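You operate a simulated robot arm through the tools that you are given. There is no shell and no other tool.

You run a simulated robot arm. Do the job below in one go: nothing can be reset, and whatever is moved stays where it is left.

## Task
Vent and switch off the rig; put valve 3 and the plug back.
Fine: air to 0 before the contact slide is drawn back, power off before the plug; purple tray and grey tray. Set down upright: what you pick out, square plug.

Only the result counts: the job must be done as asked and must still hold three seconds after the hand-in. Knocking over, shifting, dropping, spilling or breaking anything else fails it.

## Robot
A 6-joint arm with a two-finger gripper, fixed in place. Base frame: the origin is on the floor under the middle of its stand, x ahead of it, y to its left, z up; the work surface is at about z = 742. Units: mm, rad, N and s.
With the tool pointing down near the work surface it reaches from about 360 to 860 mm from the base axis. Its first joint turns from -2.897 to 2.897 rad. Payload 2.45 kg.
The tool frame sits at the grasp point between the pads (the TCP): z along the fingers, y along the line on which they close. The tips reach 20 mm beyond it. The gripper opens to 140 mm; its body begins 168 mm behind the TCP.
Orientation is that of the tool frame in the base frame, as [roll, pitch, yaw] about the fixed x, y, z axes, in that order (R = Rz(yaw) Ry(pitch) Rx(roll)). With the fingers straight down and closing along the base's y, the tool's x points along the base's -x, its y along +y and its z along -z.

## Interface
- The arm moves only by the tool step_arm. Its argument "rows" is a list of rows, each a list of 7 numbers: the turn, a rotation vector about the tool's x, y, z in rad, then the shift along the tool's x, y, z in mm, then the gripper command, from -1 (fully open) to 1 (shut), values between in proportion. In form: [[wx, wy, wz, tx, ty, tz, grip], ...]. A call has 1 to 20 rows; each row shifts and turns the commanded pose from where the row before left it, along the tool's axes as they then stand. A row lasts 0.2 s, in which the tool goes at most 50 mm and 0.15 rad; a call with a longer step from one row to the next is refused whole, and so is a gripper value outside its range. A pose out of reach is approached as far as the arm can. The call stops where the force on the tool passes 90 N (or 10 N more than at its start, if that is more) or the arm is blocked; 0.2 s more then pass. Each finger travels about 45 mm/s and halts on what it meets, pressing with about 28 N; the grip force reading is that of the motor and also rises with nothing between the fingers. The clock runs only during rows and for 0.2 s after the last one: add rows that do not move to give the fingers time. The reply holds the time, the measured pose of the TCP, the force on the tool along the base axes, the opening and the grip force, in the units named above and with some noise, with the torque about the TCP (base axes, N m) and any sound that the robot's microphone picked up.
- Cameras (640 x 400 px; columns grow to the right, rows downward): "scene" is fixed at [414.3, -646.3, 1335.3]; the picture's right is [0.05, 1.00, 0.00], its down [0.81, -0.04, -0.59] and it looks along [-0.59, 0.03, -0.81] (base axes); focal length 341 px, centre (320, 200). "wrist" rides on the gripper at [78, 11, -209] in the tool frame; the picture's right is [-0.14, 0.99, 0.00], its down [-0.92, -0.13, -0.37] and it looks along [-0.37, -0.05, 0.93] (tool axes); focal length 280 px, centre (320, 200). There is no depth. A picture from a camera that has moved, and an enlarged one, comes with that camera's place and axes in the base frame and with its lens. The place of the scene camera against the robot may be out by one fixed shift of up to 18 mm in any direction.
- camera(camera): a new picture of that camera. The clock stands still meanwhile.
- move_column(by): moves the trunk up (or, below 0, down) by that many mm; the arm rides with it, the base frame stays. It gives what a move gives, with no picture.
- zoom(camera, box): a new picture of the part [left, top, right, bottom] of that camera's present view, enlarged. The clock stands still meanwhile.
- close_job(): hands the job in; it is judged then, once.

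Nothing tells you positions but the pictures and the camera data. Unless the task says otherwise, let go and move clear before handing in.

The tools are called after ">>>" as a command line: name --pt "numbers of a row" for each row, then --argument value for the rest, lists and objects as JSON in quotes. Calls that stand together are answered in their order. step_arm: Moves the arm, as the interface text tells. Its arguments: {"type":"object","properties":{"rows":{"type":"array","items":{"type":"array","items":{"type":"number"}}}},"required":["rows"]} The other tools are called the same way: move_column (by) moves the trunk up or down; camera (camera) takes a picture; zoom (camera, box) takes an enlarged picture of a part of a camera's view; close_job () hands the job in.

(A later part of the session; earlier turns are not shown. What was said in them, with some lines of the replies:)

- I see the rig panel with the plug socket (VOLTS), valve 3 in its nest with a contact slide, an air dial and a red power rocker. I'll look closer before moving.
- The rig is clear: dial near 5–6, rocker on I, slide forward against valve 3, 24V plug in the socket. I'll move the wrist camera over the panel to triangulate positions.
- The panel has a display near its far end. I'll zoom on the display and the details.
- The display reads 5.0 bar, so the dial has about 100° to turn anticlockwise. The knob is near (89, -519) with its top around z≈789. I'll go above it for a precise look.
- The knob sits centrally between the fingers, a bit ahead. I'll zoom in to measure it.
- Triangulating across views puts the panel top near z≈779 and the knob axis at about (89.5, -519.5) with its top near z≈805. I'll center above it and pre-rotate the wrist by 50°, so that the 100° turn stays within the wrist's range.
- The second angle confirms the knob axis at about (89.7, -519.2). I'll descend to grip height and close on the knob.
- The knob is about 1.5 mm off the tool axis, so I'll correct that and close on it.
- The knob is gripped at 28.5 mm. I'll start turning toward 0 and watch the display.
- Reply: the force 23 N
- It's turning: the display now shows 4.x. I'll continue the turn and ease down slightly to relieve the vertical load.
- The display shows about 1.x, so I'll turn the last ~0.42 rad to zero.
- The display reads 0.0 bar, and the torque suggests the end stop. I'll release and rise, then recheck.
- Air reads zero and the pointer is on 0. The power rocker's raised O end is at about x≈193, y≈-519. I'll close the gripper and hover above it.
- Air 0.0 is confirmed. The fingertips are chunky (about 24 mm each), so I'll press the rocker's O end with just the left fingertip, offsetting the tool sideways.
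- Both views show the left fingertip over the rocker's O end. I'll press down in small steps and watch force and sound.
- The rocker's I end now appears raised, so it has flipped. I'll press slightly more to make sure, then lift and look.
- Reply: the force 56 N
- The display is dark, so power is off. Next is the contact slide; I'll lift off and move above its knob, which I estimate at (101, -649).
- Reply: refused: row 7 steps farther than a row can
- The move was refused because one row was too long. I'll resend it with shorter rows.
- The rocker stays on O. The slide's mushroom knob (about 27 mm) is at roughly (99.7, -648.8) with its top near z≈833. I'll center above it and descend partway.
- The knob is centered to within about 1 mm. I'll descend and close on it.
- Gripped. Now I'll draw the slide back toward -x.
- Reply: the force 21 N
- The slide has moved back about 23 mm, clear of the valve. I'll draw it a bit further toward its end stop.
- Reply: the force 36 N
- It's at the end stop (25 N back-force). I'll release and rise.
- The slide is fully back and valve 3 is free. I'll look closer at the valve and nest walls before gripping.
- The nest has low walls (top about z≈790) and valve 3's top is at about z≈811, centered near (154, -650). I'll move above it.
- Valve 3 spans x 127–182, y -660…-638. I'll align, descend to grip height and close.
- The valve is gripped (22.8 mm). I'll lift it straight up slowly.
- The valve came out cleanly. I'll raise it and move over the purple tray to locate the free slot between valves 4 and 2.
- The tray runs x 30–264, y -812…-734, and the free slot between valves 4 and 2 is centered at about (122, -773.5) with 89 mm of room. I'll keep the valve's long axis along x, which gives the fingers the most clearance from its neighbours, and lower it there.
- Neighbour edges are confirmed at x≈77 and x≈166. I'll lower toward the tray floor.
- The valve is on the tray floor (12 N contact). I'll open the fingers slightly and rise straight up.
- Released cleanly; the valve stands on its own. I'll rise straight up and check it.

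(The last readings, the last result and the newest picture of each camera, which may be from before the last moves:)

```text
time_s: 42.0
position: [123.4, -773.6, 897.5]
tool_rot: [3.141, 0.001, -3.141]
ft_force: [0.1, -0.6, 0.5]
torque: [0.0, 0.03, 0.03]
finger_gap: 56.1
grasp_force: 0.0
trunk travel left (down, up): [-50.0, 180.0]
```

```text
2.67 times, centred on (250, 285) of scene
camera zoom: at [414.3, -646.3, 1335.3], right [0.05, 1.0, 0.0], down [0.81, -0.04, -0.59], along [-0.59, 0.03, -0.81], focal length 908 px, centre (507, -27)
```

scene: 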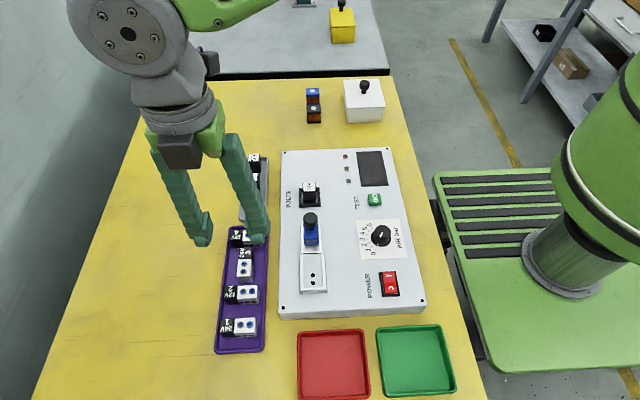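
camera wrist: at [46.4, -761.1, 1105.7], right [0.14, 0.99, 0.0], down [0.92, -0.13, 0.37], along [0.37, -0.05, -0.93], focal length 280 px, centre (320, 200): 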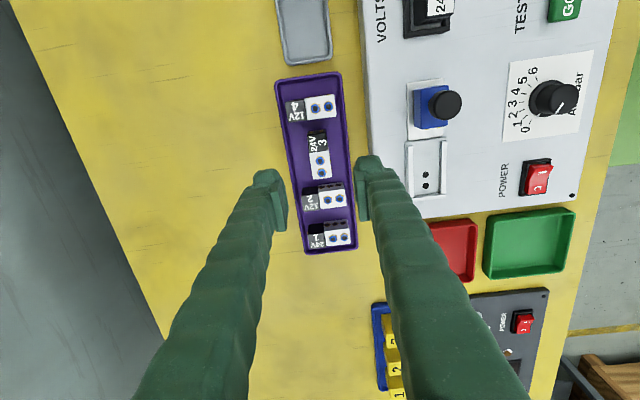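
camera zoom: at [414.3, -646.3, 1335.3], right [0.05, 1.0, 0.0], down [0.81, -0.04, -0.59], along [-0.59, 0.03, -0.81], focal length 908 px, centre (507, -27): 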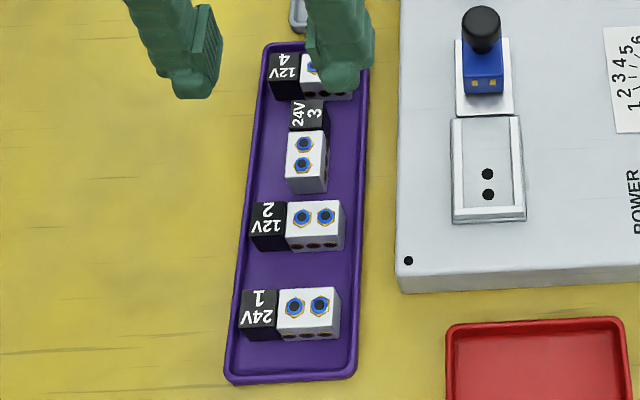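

Valve 3 stands upright in the purple tray with its neighbours untouched. Next is the 24V plug, which I estimate at (-10, -650); I'll move above it.

>>> step_arm --pt "0 0 0 33 25 0 0.2" --pt "0 0 0 33 25 0 0.2" --pt "0 0 0 33 25 0 0.2" --pt "0 0 0 33 25 0 0.2" --pt "0 0 0 31 23 0 0.2" --pt "0 0 0 0 0 0 0.2"

>>> camera --camera "wrist"

>>> zoom --camera "wrist" --box '[260, 140, 380, 260]'

>>> zoom --camera "scene" --box '[280, 160, 340, 220]'

```text
time_s: 43.4
position: [-40.9, -648.9, 896.4]
tool_rot: [-3.141, 0.0, -3.141]
ft_force: [-0.5, -0.1, 0.0]
torque: [0.0, -0.01, 0.0]
finger_gap: 56.0
grasp_force: 0.1
trunk travel left (down, up): [-50.0, 180.0]
```

```text
taken
camera wrist: at [-118.6, -638.6, 1104.2], right [0.14, 0.99, 0.0], down [0.92, -0.13, 0.37], along [0.37, -0.05, -0.93], focal length 280 px, centre (320, 200)
```

wrist: 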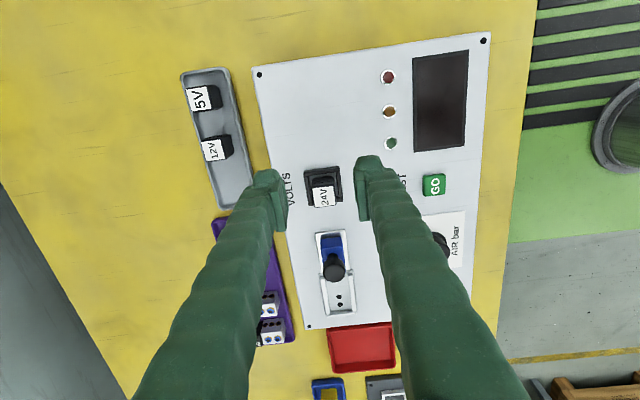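

```text
3.33 times, centred on (320, 200) of wrist
camera zoom: at [-118.6, -638.6, 1104.2], right [0.14, 0.99, 0.0], down [0.92, -0.13, 0.37], along [0.37, -0.05, -0.93], focal length 935 px, centre (320, 200)
```

zoom: 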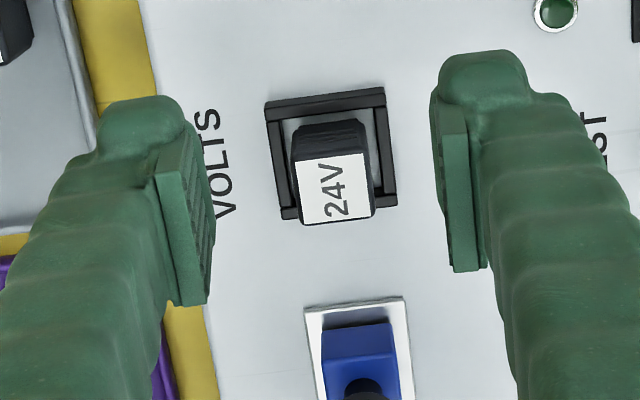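

```text
6.67 times, centred on (310, 190) of scene
camera zoom: at [414.3, -646.3, 1335.3], right [0.05, 1.0, 0.0], down [0.81, -0.04, -0.59], along [-0.59, 0.03, -0.81], focal length 2271 px, centre (387, 267)
```

zoom: 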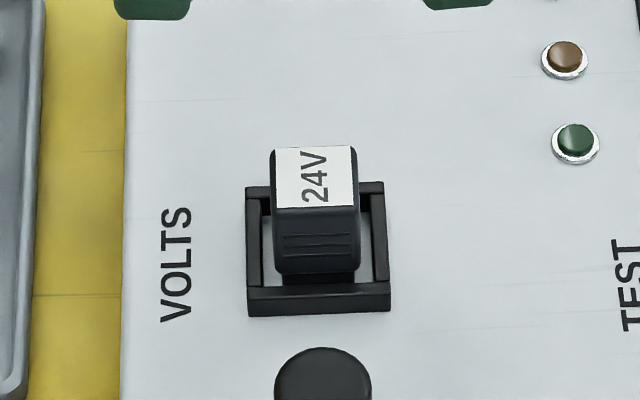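

The plug's top is at z≈819, centered at about (-9.9, -649.4), with the surrounding bezel top at about z≈788. I'll align and descend partway.

>>> step_arm --pt "0 0 0 -31 -0.5 0 0.2" --pt "0 0 0 0 0 30 0.2" --pt "0 0 0 0 0 20 0.2" --pt "0 0 0 0 0 0 0.2"

>>> zoom --camera "wrist" --box '[260, 130, 380, 250]'

>>> zoom --camera "scene" --box '[260, 140, 360, 240]'

```text
time_s: 44.4
position: [-9.4, -650.7, 847.2]
tool_rot: [3.141, -0.001, -3.14]
ft_force: [0.2, -0.5, 0.2]
torque: [0.02, 0.06, 0.0]
finger_gap: 56.0
grasp_force: 0.1
trunk travel left (down, up): [-50.0, 180.0]
```

```text
3.33 times, centred on (320, 190) of wrist
camera zoom: at [-87.8, -639.2, 1055.2], right [0.14, 0.99, 0.0], down [0.92, -0.13, 0.37], along [0.36, -0.05, -0.93], focal length 935 px, centre (320, 233)
```

zoom: 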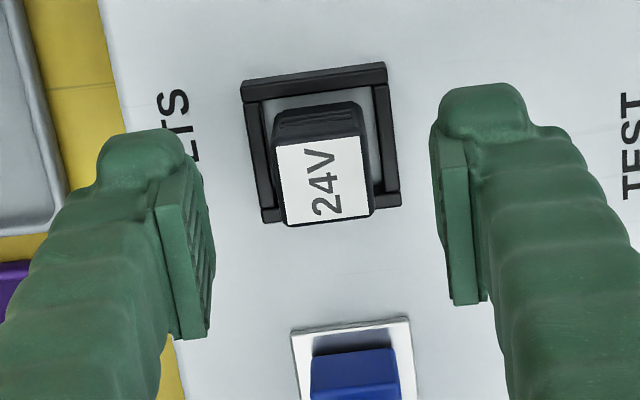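

```text
4.00 times, centred on (310, 190) of scene
camera zoom: at [414.3, -646.3, 1335.3], right [0.05, 1.0, 0.0], down [0.81, -0.04, -0.59], along [-0.59, 0.03, -0.81], focal length 1363 px, centre (360, 240)
```

zoom: 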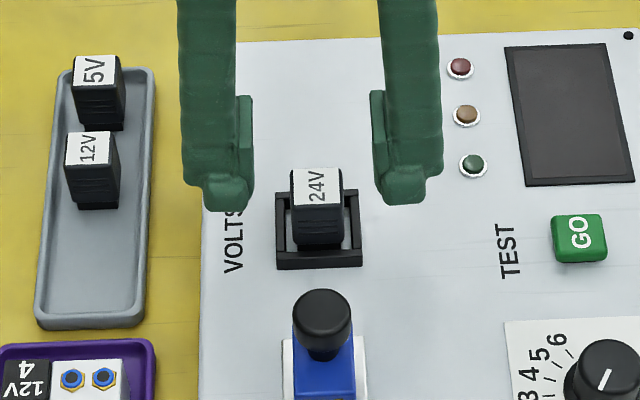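

>>> step_arm --pt "0 0 0 0 1.2 20 0.2" --pt "0 0 0 0 0 13 0.2" --pt "0 0 0 0 0 0 0.4" --pt "0 0 0 0 0 0 0.6" --pt "0 0 0 0 0 0 0.8" --pt "0 0 0 0 0 0 0.8"

>>> zoom --camera "wrist" --box '[260, 130, 380, 250]'

>>> zoom --camera "scene" --box '[260, 140, 360, 240]'

```text
time_s: 45.8
position: [-9.1, -648.1, 812.1]
tool_rot: [-3.141, -0.001, -3.14]
ft_force: [-0.9, -0.1, 0.8]
torque: [0.0, 0.02, 0.0]
finger_gap: 24.4
grasp_force: 27.9
trunk travel left (down, up): [-50.0, 180.0]
```

```text
3.33 times, centred on (320, 190) of wrist
camera zoom: at [-87.7, -636.9, 1021.4], right [0.14, 0.99, 0.0], down [0.92, -0.13, 0.37], along [0.37, -0.05, -0.93], focal length 935 px, centre (320, 233)
```

zoom: 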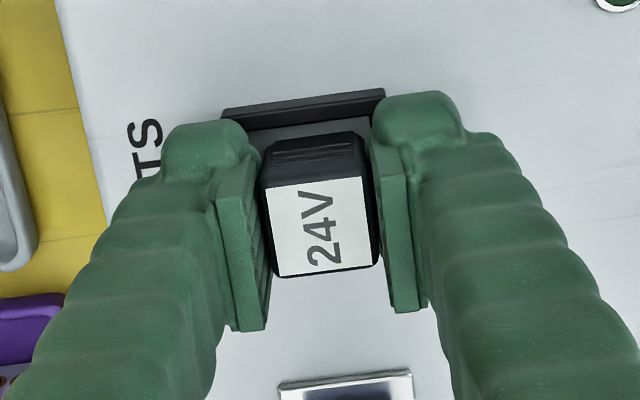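

```text
4.00 times, centred on (310, 190) of scene
camera zoom: at [414.3, -646.3, 1335.3], right [0.05, 1.0, 0.0], down [0.81, -0.04, -0.59], along [-0.59, 0.03, -0.81], focal length 1363 px, centre (360, 240)
```

zoom: 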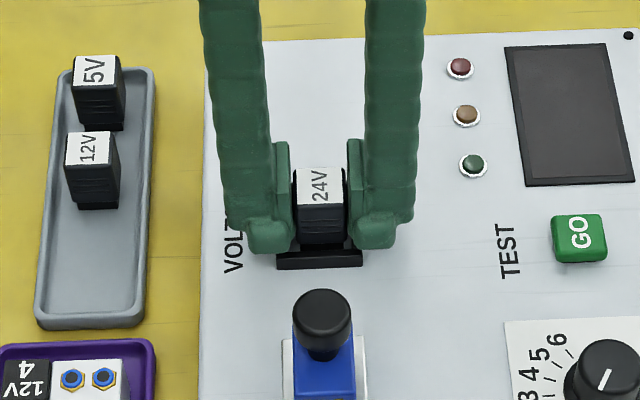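

Plug gripped (24.4 mm). I'll pull it straight up in small steps.

>>> step_arm --pt "0 0 0 0 0 0 1" --pt "0 0 0 0 0 -3 1" --pt "0 0 0 0 0 -4 1" --pt "0 0 0 0 0 -5 1" --pt "0 0 0 0 0 -8 1" --pt "0 0 0 0 0 0 1"

>>> zoom --camera "scene" --box '[260, 140, 360, 240]'

```text
time_s: 47.2
position: [-9.7, -647.8, 832.1]
tool_rot: [-3.141, 0.001, -3.14]
ft_force: [0.1, 0.0, 0.4]
torque: [0.03, -0.04, 0.0]
finger_gap: 24.7
grasp_force: 28.1
trunk travel left (down, up): [-50.0, 180.0]
```

```text
4.00 times, centred on (310, 190) of scene
camera zoom: at [414.3, -646.3, 1335.3], right [0.05, 1.0, 0.0], down [0.81, -0.04, -0.59], along [-0.59, 0.03, -0.81], focal length 1363 px, centre (360, 240)
```

zoom: 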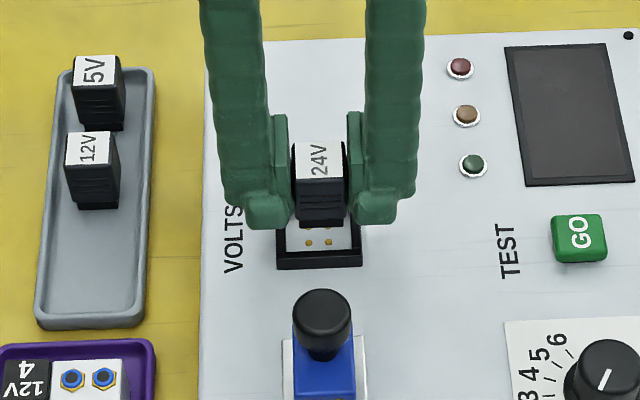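

The plug is out. I'll raise it and look at the grey tray (free slot near x≈-16, y≈-770), checking its rim height.

>>> step_arm --pt "0 0 0 0 0 -40 1" --pt "0 0 0 0 0 -30 1" --pt "0 0 0 0 0 0 1"

>>> zoom --camera "scene" --box '[230, 150, 280, 190]'

>>> zoom --camera "scene" --box '[230, 185, 280, 225]'

>>> zoom --camera "scene" --box '[280, 110, 350, 200]'

>>> camera --camera "wrist"

```text
time_s: 48.0
position: [-9.1, -648.0, 903.9]
tool_rot: [-3.141, 0.0, -3.14]
ft_force: [-1.1, -0.4, -0.9]
torque: [-0.01, -0.01, 0.0]
finger_gap: 24.7
grasp_force: 28.5
trunk travel left (down, up): [-50.0, 180.0]
```

```text
10.00 times, centred on (255, 170) of scene
camera zoom: at [414.3, -646.3, 1335.3], right [0.05, 1.0, 0.0], down [0.81, -0.04, -0.59], along [-0.59, 0.03, -0.81], focal length 3407 px, centre (970, 500)
```

zoom: 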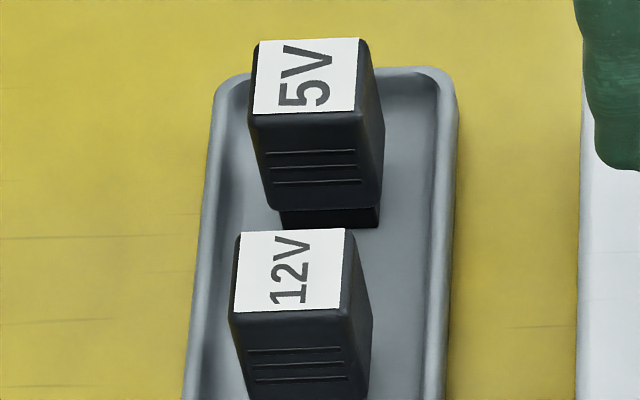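

```text
10.00 times, centred on (255, 205) of scene
camera zoom: at [414.3, -646.3, 1335.3], right [0.05, 1.0, 0.0], down [0.81, -0.04, -0.59], along [-0.59, 0.03, -0.81], focal length 3407 px, centre (970, 150)
```

zoom: 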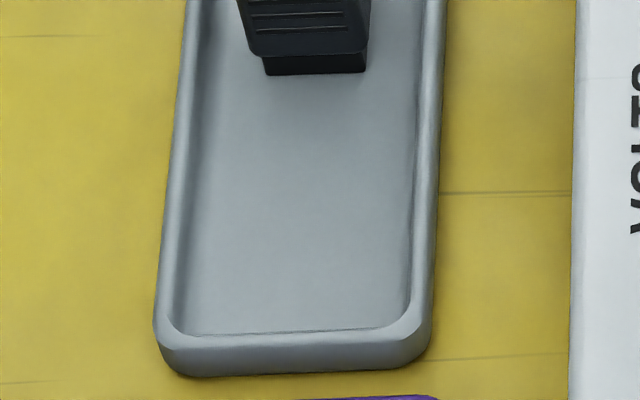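

```text
4.44 times, centred on (315, 155) of scene
camera zoom: at [414.3, -646.3, 1335.3], right [0.05, 1.0, 0.0], down [0.81, -0.04, -0.59], along [-0.59, 0.03, -0.81], focal length 1514 px, centre (342, 400)
```

zoom: 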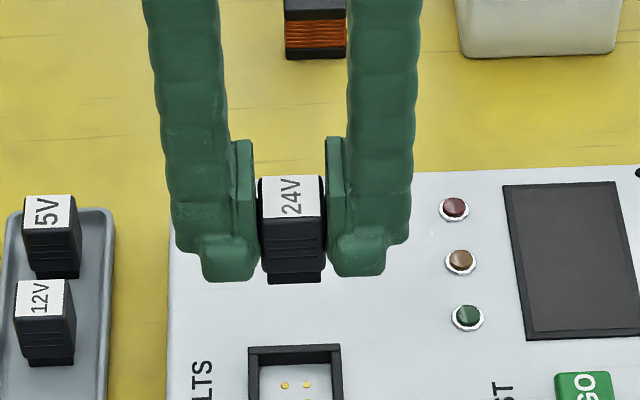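

```text
taken
camera wrist: at [-87.0, -637.4, 1112.1], right [0.14, 0.99, 0.0], down [0.92, -0.13, 0.37], along [0.37, -0.05, -0.93], focal length 280 px, centre (320, 200)
```

wrist: 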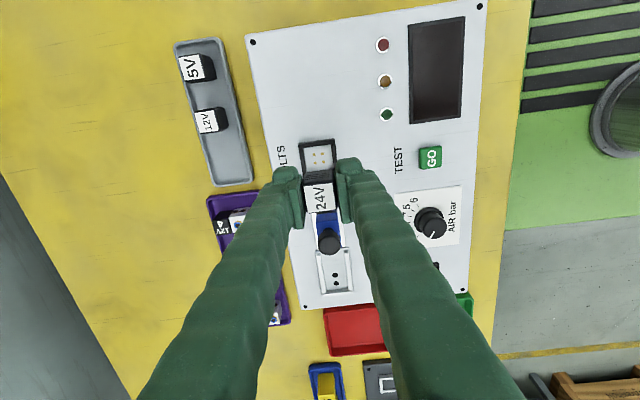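

The fingertips hang only about 9 mm above the plug's bottom, which is too close to the tray rim. I'll set the plug upright on an empty part of the panel top at about (-85, -650), regrip it higher, and then carry on to the tray.

>>> step_arm --pt "0 0 0 38 -1 0 1" --pt "0 0 0 38 -1 0 1" --pt "0 0 0 0 0 0 1" --pt "0 0 0 0 0 40 1" --pt "0 0 0 0 0 30 1" --pt "0 0 0 0 0 15 1" --pt "0 0 0 0 0 0 1"

>>> camera --camera "wrist"

>>> zoom --camera "scene" --box '[260, 110, 380, 210]'

```text
time_s: 49.6
position: [-87.0, -650.3, 817.1]
tool_rot: [-3.141, 0.002, -3.14]
ft_force: [-0.3, 0.1, 0.1]
torque: [-0.01, 0.0, 0.0]
finger_gap: 24.4
grasp_force: 27.9
trunk travel left (down, up): [-50.0, 180.0]
```

```text
taken
camera wrist: at [-164.9, -639.3, 1025.7], right [0.14, 0.99, 0.0], down [0.92, -0.13, 0.37], along [0.36, -0.05, -0.93], focal length 280 px, centre (320, 200)
```

wrist: 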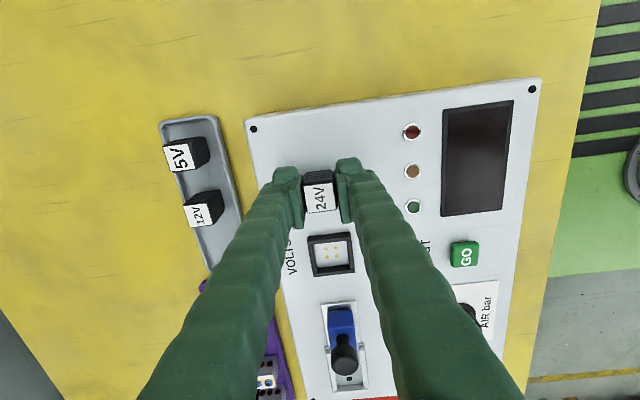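

```text
4.00 times, centred on (320, 160) of scene
camera zoom: at [414.3, -646.3, 1335.3], right [0.05, 1.0, 0.0], down [0.81, -0.04, -0.59], along [-0.59, 0.03, -0.81], focal length 1363 px, centre (320, 360)
```

zoom: 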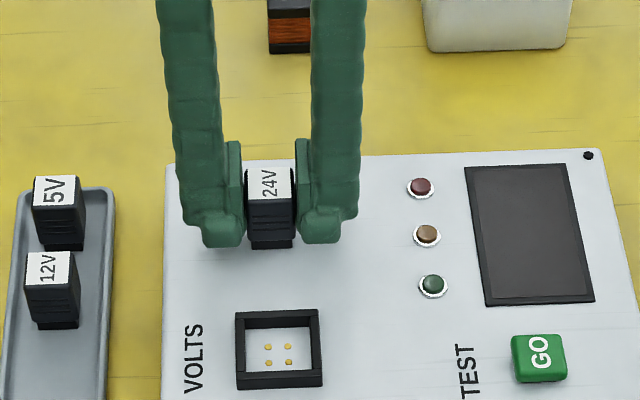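

The spot is clear. I'll lower in small steps until contact.

>>> step_arm --pt "0 0 0 0 0 3 1" --pt "0 0 0 0 0 2 1" --pt "0 0 0 0 0 0 1"

>>> step_arm --pt "0 0 0 0 0 1.5 1" --pt "0 0 0 0 0 0 1"

>>> step_arm --pt "0 0 0 0 0 1.2 1" --pt "0 0 0 0 0 0 1"

```text
time_s: 50.4
position: [-86.4, -650.2, 813.7]
tool_rot: [-3.141, 0.0, -3.138]
ft_force: [0.6, 1.6, 5.5]
torque: [0.06, 0.0, 0.0]
finger_gap: 24.6
grasp_force: 28.3
trunk travel left (down, up): [-50.0, 180.0]
```

```text
time_s: 51.0
position: [-86.1, -650.7, 813.0]
tool_rot: [-3.137, 0.001, -3.141]
ft_force: [0.3, 4.8, 21.8]
torque: [0.16, -0.03, 0.03]
finger_gap: 24.6
grasp_force: 27.7
trunk travel left (down, up): [-50.0, 180.0]
```

```text
time_s: 51.6
position: [-86.1, -651.7, 811.1]
tool_rot: [-3.137, 0.0, -3.141]
ft_force: [-1.2, 3.9, 26.8]
torque: [0.06, 0.02, 0.02]
finger_gap: 24.6
grasp_force: 27.7
trunk travel left (down, up): [-50.0, 180.0]
```

The plug stands on the panel. I'll open slightly, rise about 9 mm and regrip higher.

>>> step_arm --pt "0 0 0 0 0 -1 0.6" --pt "0 0 0 0 0 0 0.5" --pt "0 0 0 0 0 0 0.5" --pt "0 0 0 0 0 -4 0.5" --pt "0 0 0 0 0 -4 0.5" --pt "0 0 0 0 0 0 0.5"

>>> zoom --camera "wrist" --box '[260, 130, 380, 250]'

>>> zoom --camera "scene" --box '[270, 120, 350, 190]'

```text
time_s: 53.0
position: [-85.0, -651.8, 818.3]
tool_rot: [3.141, 0.001, -3.14]
ft_force: [0.3, -1.4, 0.2]
torque: [-0.01, -0.02, -0.02]
finger_gap: 35.1
grasp_force: 0.1
trunk travel left (down, up): [-50.0, 180.0]
```

```text
3.33 times, centred on (320, 190) of wrist
camera zoom: at [-163.7, -639.3, 1026.7], right [0.14, 0.99, 0.0], down [0.92, -0.13, 0.37], along [0.37, -0.05, -0.93], focal length 935 px, centre (320, 233)
```

zoom: 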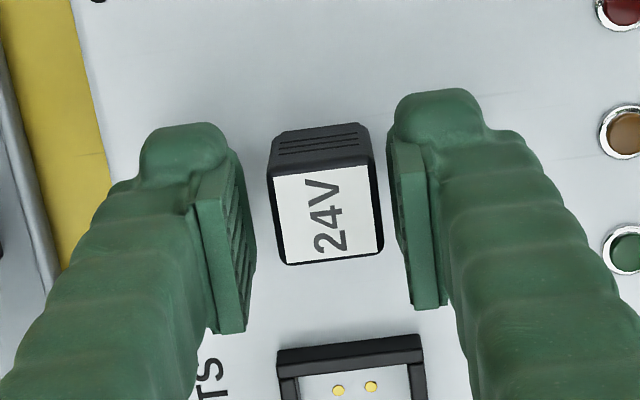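

```text
5.71 times, centred on (310, 155) of scene
camera zoom: at [414.3, -646.3, 1335.3], right [0.05, 1.0, 0.0], down [0.81, -0.04, -0.59], along [-0.59, 0.03, -0.81], focal length 1947 px, centre (377, 457)
```

zoom: 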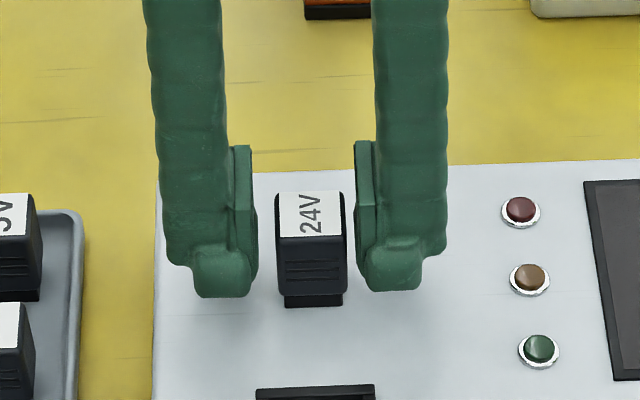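

The plug stands upright on its own. Regripping now, with tips about 19 mm above its bottom.

>>> step_arm --pt "0 0 0 0 0.5 0 0.6" --pt "0 0 0 0 0 0 0.8" --pt "0 0 0 0 0 0 1" --pt "0 0 0 0 0 0 1" --pt "0 0 0 0 0 -10 1" --pt "0 0 0 0 0 -30 1" --pt "0 0 0 0 0 -40 1" --pt "0 0 0 0 0 0 1"

>>> camera --camera "wrist"

>>> zoom --camera "scene" --box '[220, 100, 360, 230]'

```text
time_s: 54.8
position: [-86.4, -651.4, 899.2]
tool_rot: [3.141, -0.001, -3.14]
ft_force: [0.8, -0.1, 0.4]
torque: [-0.03, -0.02, 0.02]
finger_gap: 24.5
grasp_force: 28.1
trunk travel left (down, up): [-50.0, 180.0]
```

```text
taken
camera wrist: at [-164.2, -639.7, 1107.8], right [0.14, 0.99, 0.0], down [0.92, -0.13, 0.37], along [0.37, -0.05, -0.93], focal length 280 px, centre (320, 200)
```

wrist: 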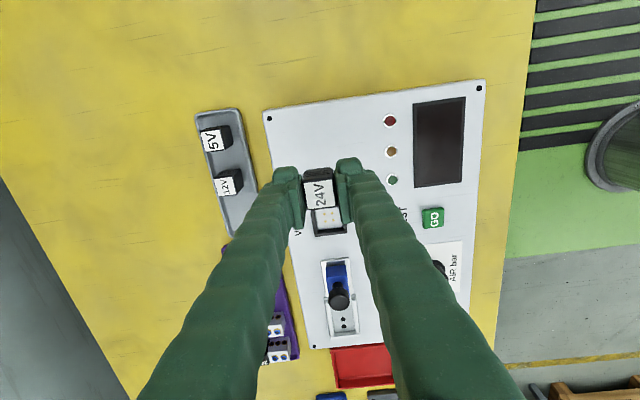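

```text
3.08 times, centred on (290, 165) of scene
camera zoom: at [414.3, -646.3, 1335.3], right [0.05, 1.0, 0.0], down [0.81, -0.04, -0.59], along [-0.59, 0.03, -0.81], focal length 1048 px, centre (412, 308)
```

zoom: 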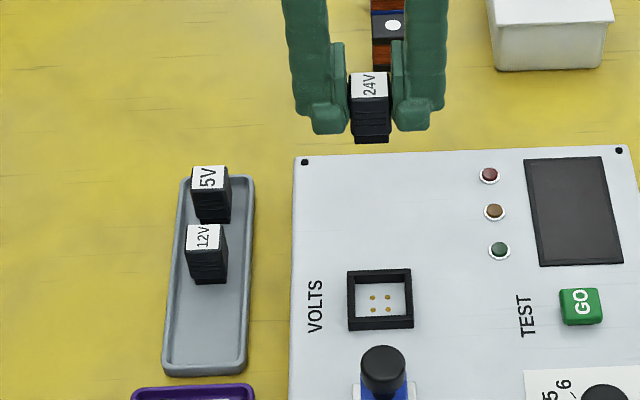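

>>> zoom --camera "wrist" --box '[180, 95, 280, 250]'

```text
2.58 times, centred on (230, 172) of wrist
camera zoom: at [-164.2, -639.7, 1107.8], right [0.14, 0.99, 0.0], down [0.92, -0.13, 0.37], along [0.37, -0.05, -0.93], focal length 724 px, centre (552, 271)
```

zoom: 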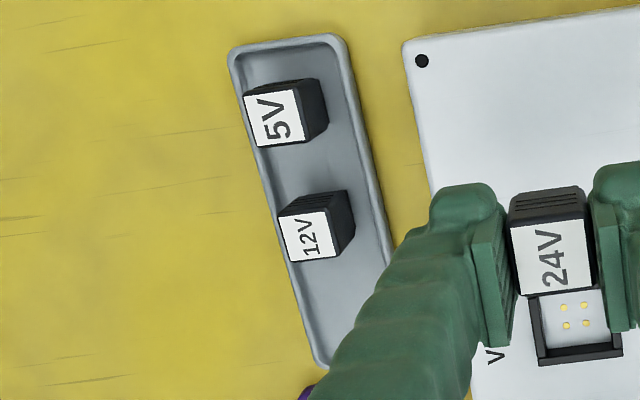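

The grey tray spans x -156…15, y -796…-742, with its free slot at about (-14, -769.5). I'll carry the plug there.

>>> step_arm --pt "0 0 0 -24 -39.3 0 1" --pt "0 0 0 -24 -39.3 0 1" --pt "0 0 0 -24 -39.3 0 1" --pt "0 0 0 0 0 0 1" --pt "0 0 0 0 0 40 1" --pt "0 0 0 0 0 25 1" --pt "0 0 0 0 0 0 1"

>>> camera --camera "wrist"

>>> zoom --camera "scene" --box '[200, 120, 310, 260]'

>>> zoom --camera "wrist" --box '[240, 60, 380, 260]'

```text
time_s: 56.4
position: [-14.5, -768.3, 833.1]
tool_rot: [-3.14, 0.0, -3.14]
ft_force: [0.2, 0.9, -0.6]
torque: [-0.02, -0.04, -0.01]
finger_gap: 24.6
grasp_force: 27.9
trunk travel left (down, up): [-50.0, 180.0]
```

```text
taken
camera wrist: at [-92.1, -756.5, 1041.8], right [0.14, 0.99, 0.0], down [0.92, -0.13, 0.37], along [0.37, -0.05, -0.93], focal length 280 px, centre (320, 200)
```

wrist: 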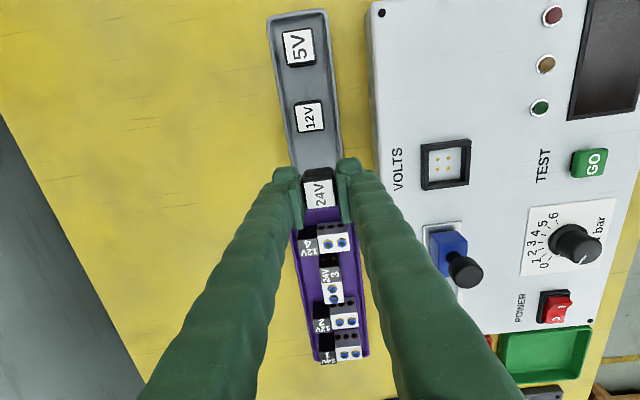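

```text
2.86 times, centred on (255, 190) of scene
camera zoom: at [414.3, -646.3, 1335.3], right [0.05, 1.0, 0.0], down [0.81, -0.04, -0.59], along [-0.59, 0.03, -0.81], focal length 973 px, centre (506, 229)
```

zoom: 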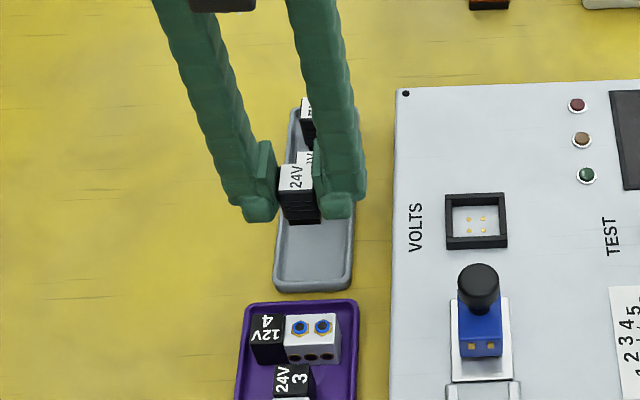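

```text
2.00 times, centred on (310, 160) of wrist
camera zoom: at [-92.1, -756.5, 1041.8], right [0.14, 0.99, 0.0], down [0.92, -0.13, 0.37], along [0.37, -0.05, -0.93], focal length 561 px, centre (340, 280)
```

zoom: 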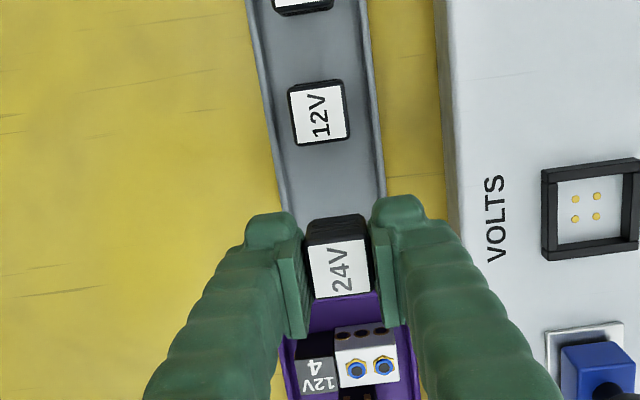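

Aligned with the other plugs. Lowering toward the tray floor.

>>> step_arm --pt "0 0 0 0 0 20 1" --pt "0 0 0 0 0 15 1" --pt "0 0 0 0 0 6 1" --pt "0 0 0 0 0 0 1"

>>> zoom --camera "scene" --box '[220, 150, 300, 240]'

```text
time_s: 57.4
position: [-15.6, -768.9, 793.5]
tool_rot: [3.141, -0.001, -3.14]
ft_force: [0.3, 0.7, -1.2]
torque: [0.02, 0.0, 0.02]
finger_gap: 24.6
grasp_force: 27.7
trunk travel left (down, up): [-50.0, 180.0]
```

```text
4.44 times, centred on (260, 195) of scene
camera zoom: at [414.3, -646.3, 1335.3], right [0.05, 1.0, 0.0], down [0.81, -0.04, -0.59], along [-0.59, 0.03, -0.81], focal length 1514 px, centre (587, 222)
```

zoom: 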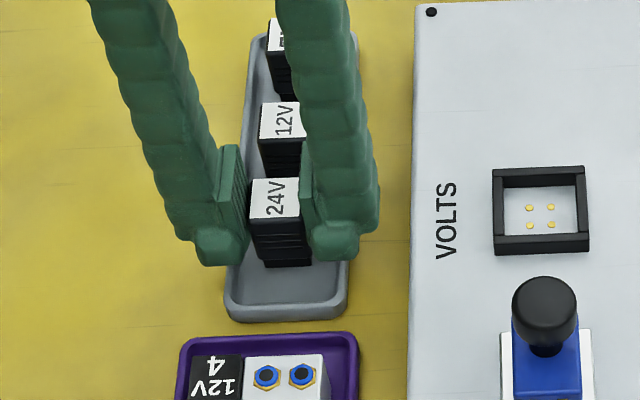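

>>> step_arm --pt "0 0 0 0 0 3 1" --pt "0 0 0 0 0 0 1"

>>> step_arm --pt "0 0 0 0 0 2 1" --pt "0 0 0 0 0 0 1"

```text
time_s: 58.0
position: [-14.4, -768.5, 789.3]
tool_rot: [-3.14, -0.001, -3.14]
ft_force: [-1.0, 0.6, -1.6]
torque: [0.0, 0.0, -0.04]
finger_gap: 24.7
grasp_force: 27.9
trunk travel left (down, up): [-50.0, 180.0]
```

```text
time_s: 58.6
position: [-13.5, -768.4, 787.0]
tool_rot: [-3.141, -0.001, -3.14]
ft_force: [-0.3, -0.4, -0.5]
torque: [0.02, 0.01, -0.01]
finger_gap: 24.8
grasp_force: 28.2
trunk travel left (down, up): [-50.0, 180.0]
```

>>> step_arm --pt "0 0 0 0 0 1.5 1" --pt "0 0 0 0 0 0 1"

>>> step_arm --pt "0 0 0 0 0 1.2 1" --pt "0 0 0 0 0 0 1"

```text
time_s: 59.2
position: [-14.9, -768.6, 785.9]
tool_rot: [3.141, 0.002, -3.139]
ft_force: [-0.2, 0.3, -0.2]
torque: [0.01, -0.03, 0.0]
finger_gap: 24.4
grasp_force: 28.2
trunk travel left (down, up): [-50.0, 180.0]
```

```text
time_s: 59.8
position: [-14.2, -768.9, 783.8]
tool_rot: [-3.139, 0.0, -3.14]
ft_force: [0.0, 0.7, -0.2]
torque: [0.03, -0.01, 0.02]
finger_gap: 24.8
grasp_force: 28.3
trunk travel left (down, up): [-50.0, 180.0]
```

>>> step_arm --pt "0 0 0 0 0 1.2 1" --pt "0 0 0 0 0 0 1"

>>> zoom --camera "scene" --box '[230, 170, 290, 230]'

```text
time_s: 60.4
position: [-15.5, -768.7, 783.6]
tool_rot: [3.141, -0.001, -3.141]
ft_force: [0.5, 0.5, 0.3]
torque: [0.01, 0.0, 0.01]
finger_gap: 24.6
grasp_force: 27.4
trunk travel left (down, up): [-50.0, 180.0]
```

```text
6.67 times, centred on (260, 200) of scene
camera zoom: at [414.3, -646.3, 1335.3], right [0.05, 1.0, 0.0], down [0.81, -0.04, -0.59], along [-0.59, 0.03, -0.81], focal length 2271 px, centre (720, 200)
```

zoom: 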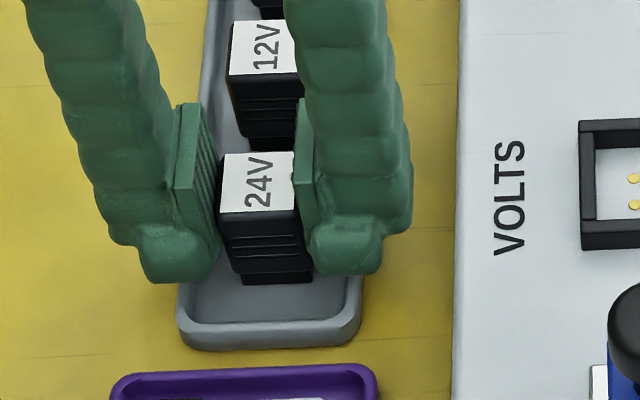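

>>> step_arm --pt "0 0 0 0 0 1.2 1" --pt "0 0 0 0 0 0 1"

>>> step_arm --pt "0 0 0 0 0 1 1" --pt "0 0 0 0 0 0 1"

```text
time_s: 61.0
position: [-14.1, -768.5, 781.5]
tool_rot: [3.14, 0.001, -3.138]
ft_force: [-0.2, -0.1, 1.9]
torque: [0.02, 0.01, -0.01]
finger_gap: 24.6
grasp_force: 28.5
trunk travel left (down, up): [-50.0, 180.0]
```

```text
time_s: 61.6
position: [-13.6, -769.0, 782.7]
tool_rot: [-3.141, 0.0, -3.141]
ft_force: [0.0, 0.3, 7.3]
torque: [0.08, 0.05, 0.0]
finger_gap: 24.5
grasp_force: 27.9
trunk travel left (down, up): [-50.0, 180.0]
```

The plug is on the tray floor (7 N). I'll open slightly and rise.

>>> step_arm --pt "0 0 0 0 0 0 0.6" --pt "0 0 0 0 0 0 0.5" --pt "0 0 0 0 0 0 0.5"

>>> zoom --camera "scene" --box '[230, 170, 290, 230]'

>>> zoom --camera "wrist" --box '[260, 130, 380, 250]'

```text
time_s: 62.4
position: [-12.9, -768.8, 780.7]
tool_rot: [3.141, 0.0, -3.14]
ft_force: [0.2, -1.0, -0.8]
torque: [0.07, 0.01, 0.02]
finger_gap: 35.2
grasp_force: 0.0
trunk travel left (down, up): [-50.0, 180.0]
```

```text
6.67 times, centred on (260, 200) of scene
camera zoom: at [414.3, -646.3, 1335.3], right [0.05, 1.0, 0.0], down [0.81, -0.04, -0.59], along [-0.59, 0.03, -0.81], focal length 2271 px, centre (720, 200)
```

zoom: 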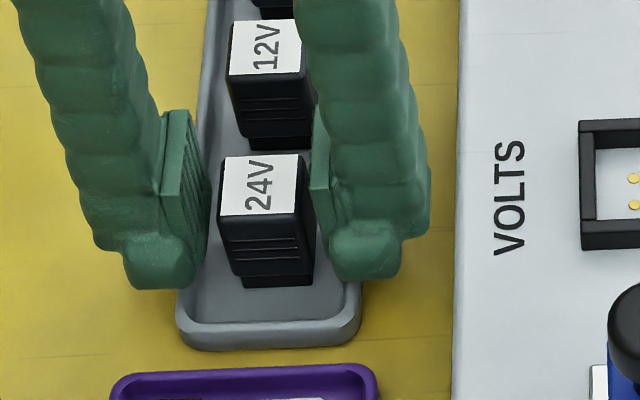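

```text
3.33 times, centred on (320, 190) of wrist
camera zoom: at [-91.9, -756.9, 989.8], right [0.14, 0.99, 0.0], down [0.92, -0.13, 0.37], along [0.37, -0.05, -0.93], focal length 935 px, centre (320, 233)
```

zoom: 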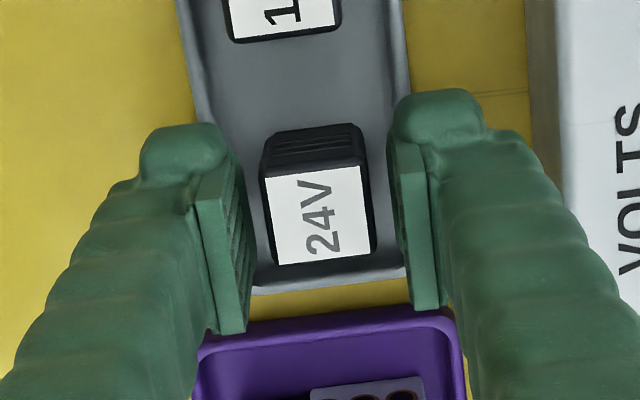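

The plug stands upright in the grey tray. I'll rise clear and check the whole scene.

>>> step_arm --pt "0 0 0 0 0 -10 0.5" --pt "0 0 0 0 0 -30 0.5" --pt "0 0 0 0 0 -40 0.5" --pt "0 0 0 0 0 -40 0.5" --pt "0 0 0 0 0 -40 0.5" --pt "0 0 0 40 0 0 0.5" --pt "0 0 0 40 0 0 0.5" --pt "0 0 0 40 0 0 0.5" --pt "0 0 0 0 0 0 0.5"

>>> camera --camera "scene"

>>> camera --camera "wrist"

>>> zoom --camera "scene" --box '[200, 140, 360, 360]'

>>> zoom --camera "scene" --box '[270, 140, 430, 320]'

```text
time_s: 64.4
position: [-133.4, -766.6, 942.3]
tool_rot: [3.14, 0.0, -3.139]
ft_force: [-0.9, 0.3, 0.0]
torque: [0.0, -0.05, -0.01]
finger_gap: 35.0
grasp_force: 0.2
trunk travel left (down, up): [-50.0, 180.0]
```

```text
taken
```

scene: 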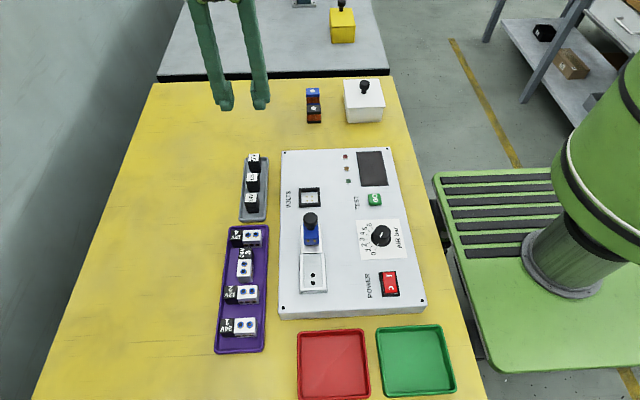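

```text
taken
camera wrist: at [-211.9, -754.8, 1149.7], right [0.14, 0.99, 0.0], down [0.92, -0.13, 0.37], along [0.37, -0.05, -0.93], focal length 280 px, centre (320, 200)
```

wrist: 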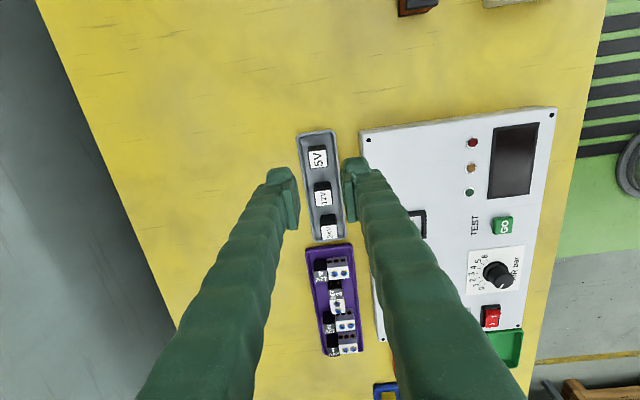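

```text
1.82 times, centred on (280, 250) of scene
camera zoom: at [414.3, -646.3, 1335.3], right [0.05, 1.0, 0.0], down [0.81, -0.04, -0.59], along [-0.59, 0.03, -0.81], focal length 620 px, centre (393, 109)
```

zoom: 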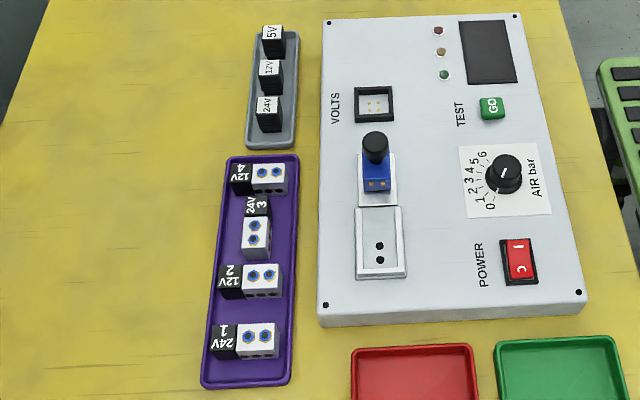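

```text
2.22 times, centred on (350, 230) of scene
camera zoom: at [414.3, -646.3, 1335.3], right [0.05, 1.0, 0.0], down [0.81, -0.04, -0.59], along [-0.59, 0.03, -0.81], focal length 757 px, centre (253, 133)
```

zoom: 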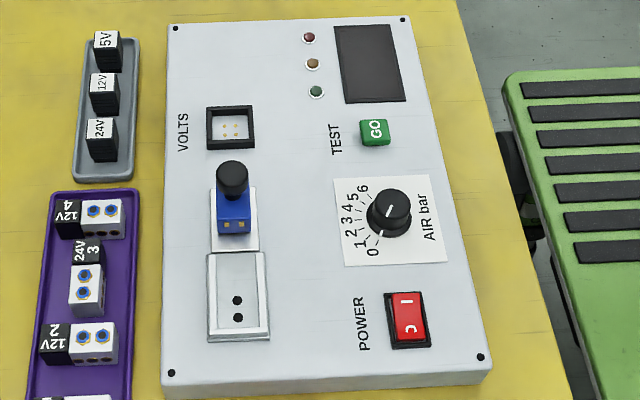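

Everything looks as asked; one last check of the dial and rocker.

>>> zoom --camera "scene" --box '[350, 210, 430, 260]'

>>> zoom --camera "scene" --box '[350, 255, 430, 315]'

```text
8.00 times, centred on (390, 235) of scene
camera zoom: at [414.3, -646.3, 1335.3], right [0.05, 1.0, 0.0], down [0.81, -0.04, -0.59], along [-0.59, 0.03, -0.81], focal length 2726 px, centre (-240, -80)
```

zoom: 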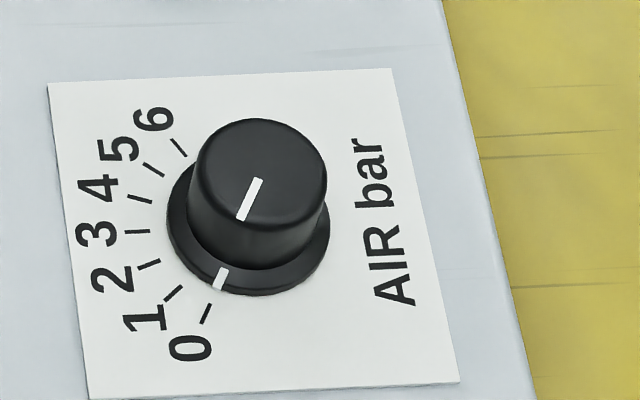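

```text
6.67 times, centred on (390, 285) of scene
camera zoom: at [414.3, -646.3, 1335.3], right [0.05, 1.0, 0.0], down [0.81, -0.04, -0.59], along [-0.59, 0.03, -0.81], focal length 2271 px, centre (-147, -367)
```

zoom: 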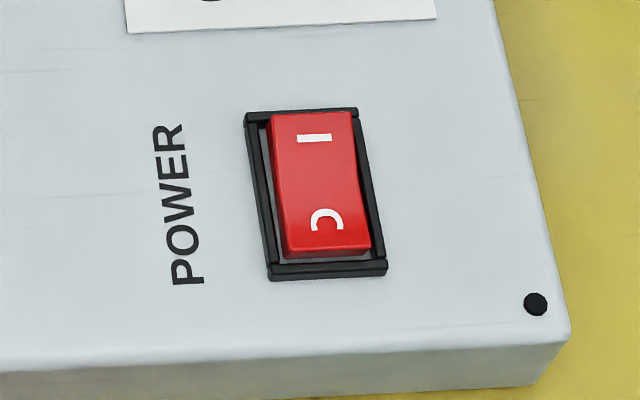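

The dial points at 0, the rocker is on O with the display dark, and the slide is back. Valve 3 is upright in the purple tray, the plug is upright in the grey tray, and the arm is clear, so I'm handing in.

>>> close_job

```text
The job is handed in.
```

The rig is vented and switched off, and valve 3 and the 24V plug are back in their trays. The job is handed in; no verdict came back with it.

- **Air:** I turned the dial to 0 first. The display read 0.0 bar before I touched anything else.
- **Power:** the rocker is on O and the display is dark. This was done before the slide and the plug were moved.
- **Contact slide:** I drew it back to its end stop.
- **Valve 3:** it stands upright in the purple tray, in the free slot between valves 4 and 2. It sits turned a quarter turn from its neighbours, because that left the most room for the fingers.
- **Plug:** it stands upright in the grey tray next to the 12V plug. On the way I set it down once on the empty part of the panel top to grip it higher, clear of the tray rim.

In the last pictures nothing else looked knocked or shifted. The gripper was empty and clear at hand-in.
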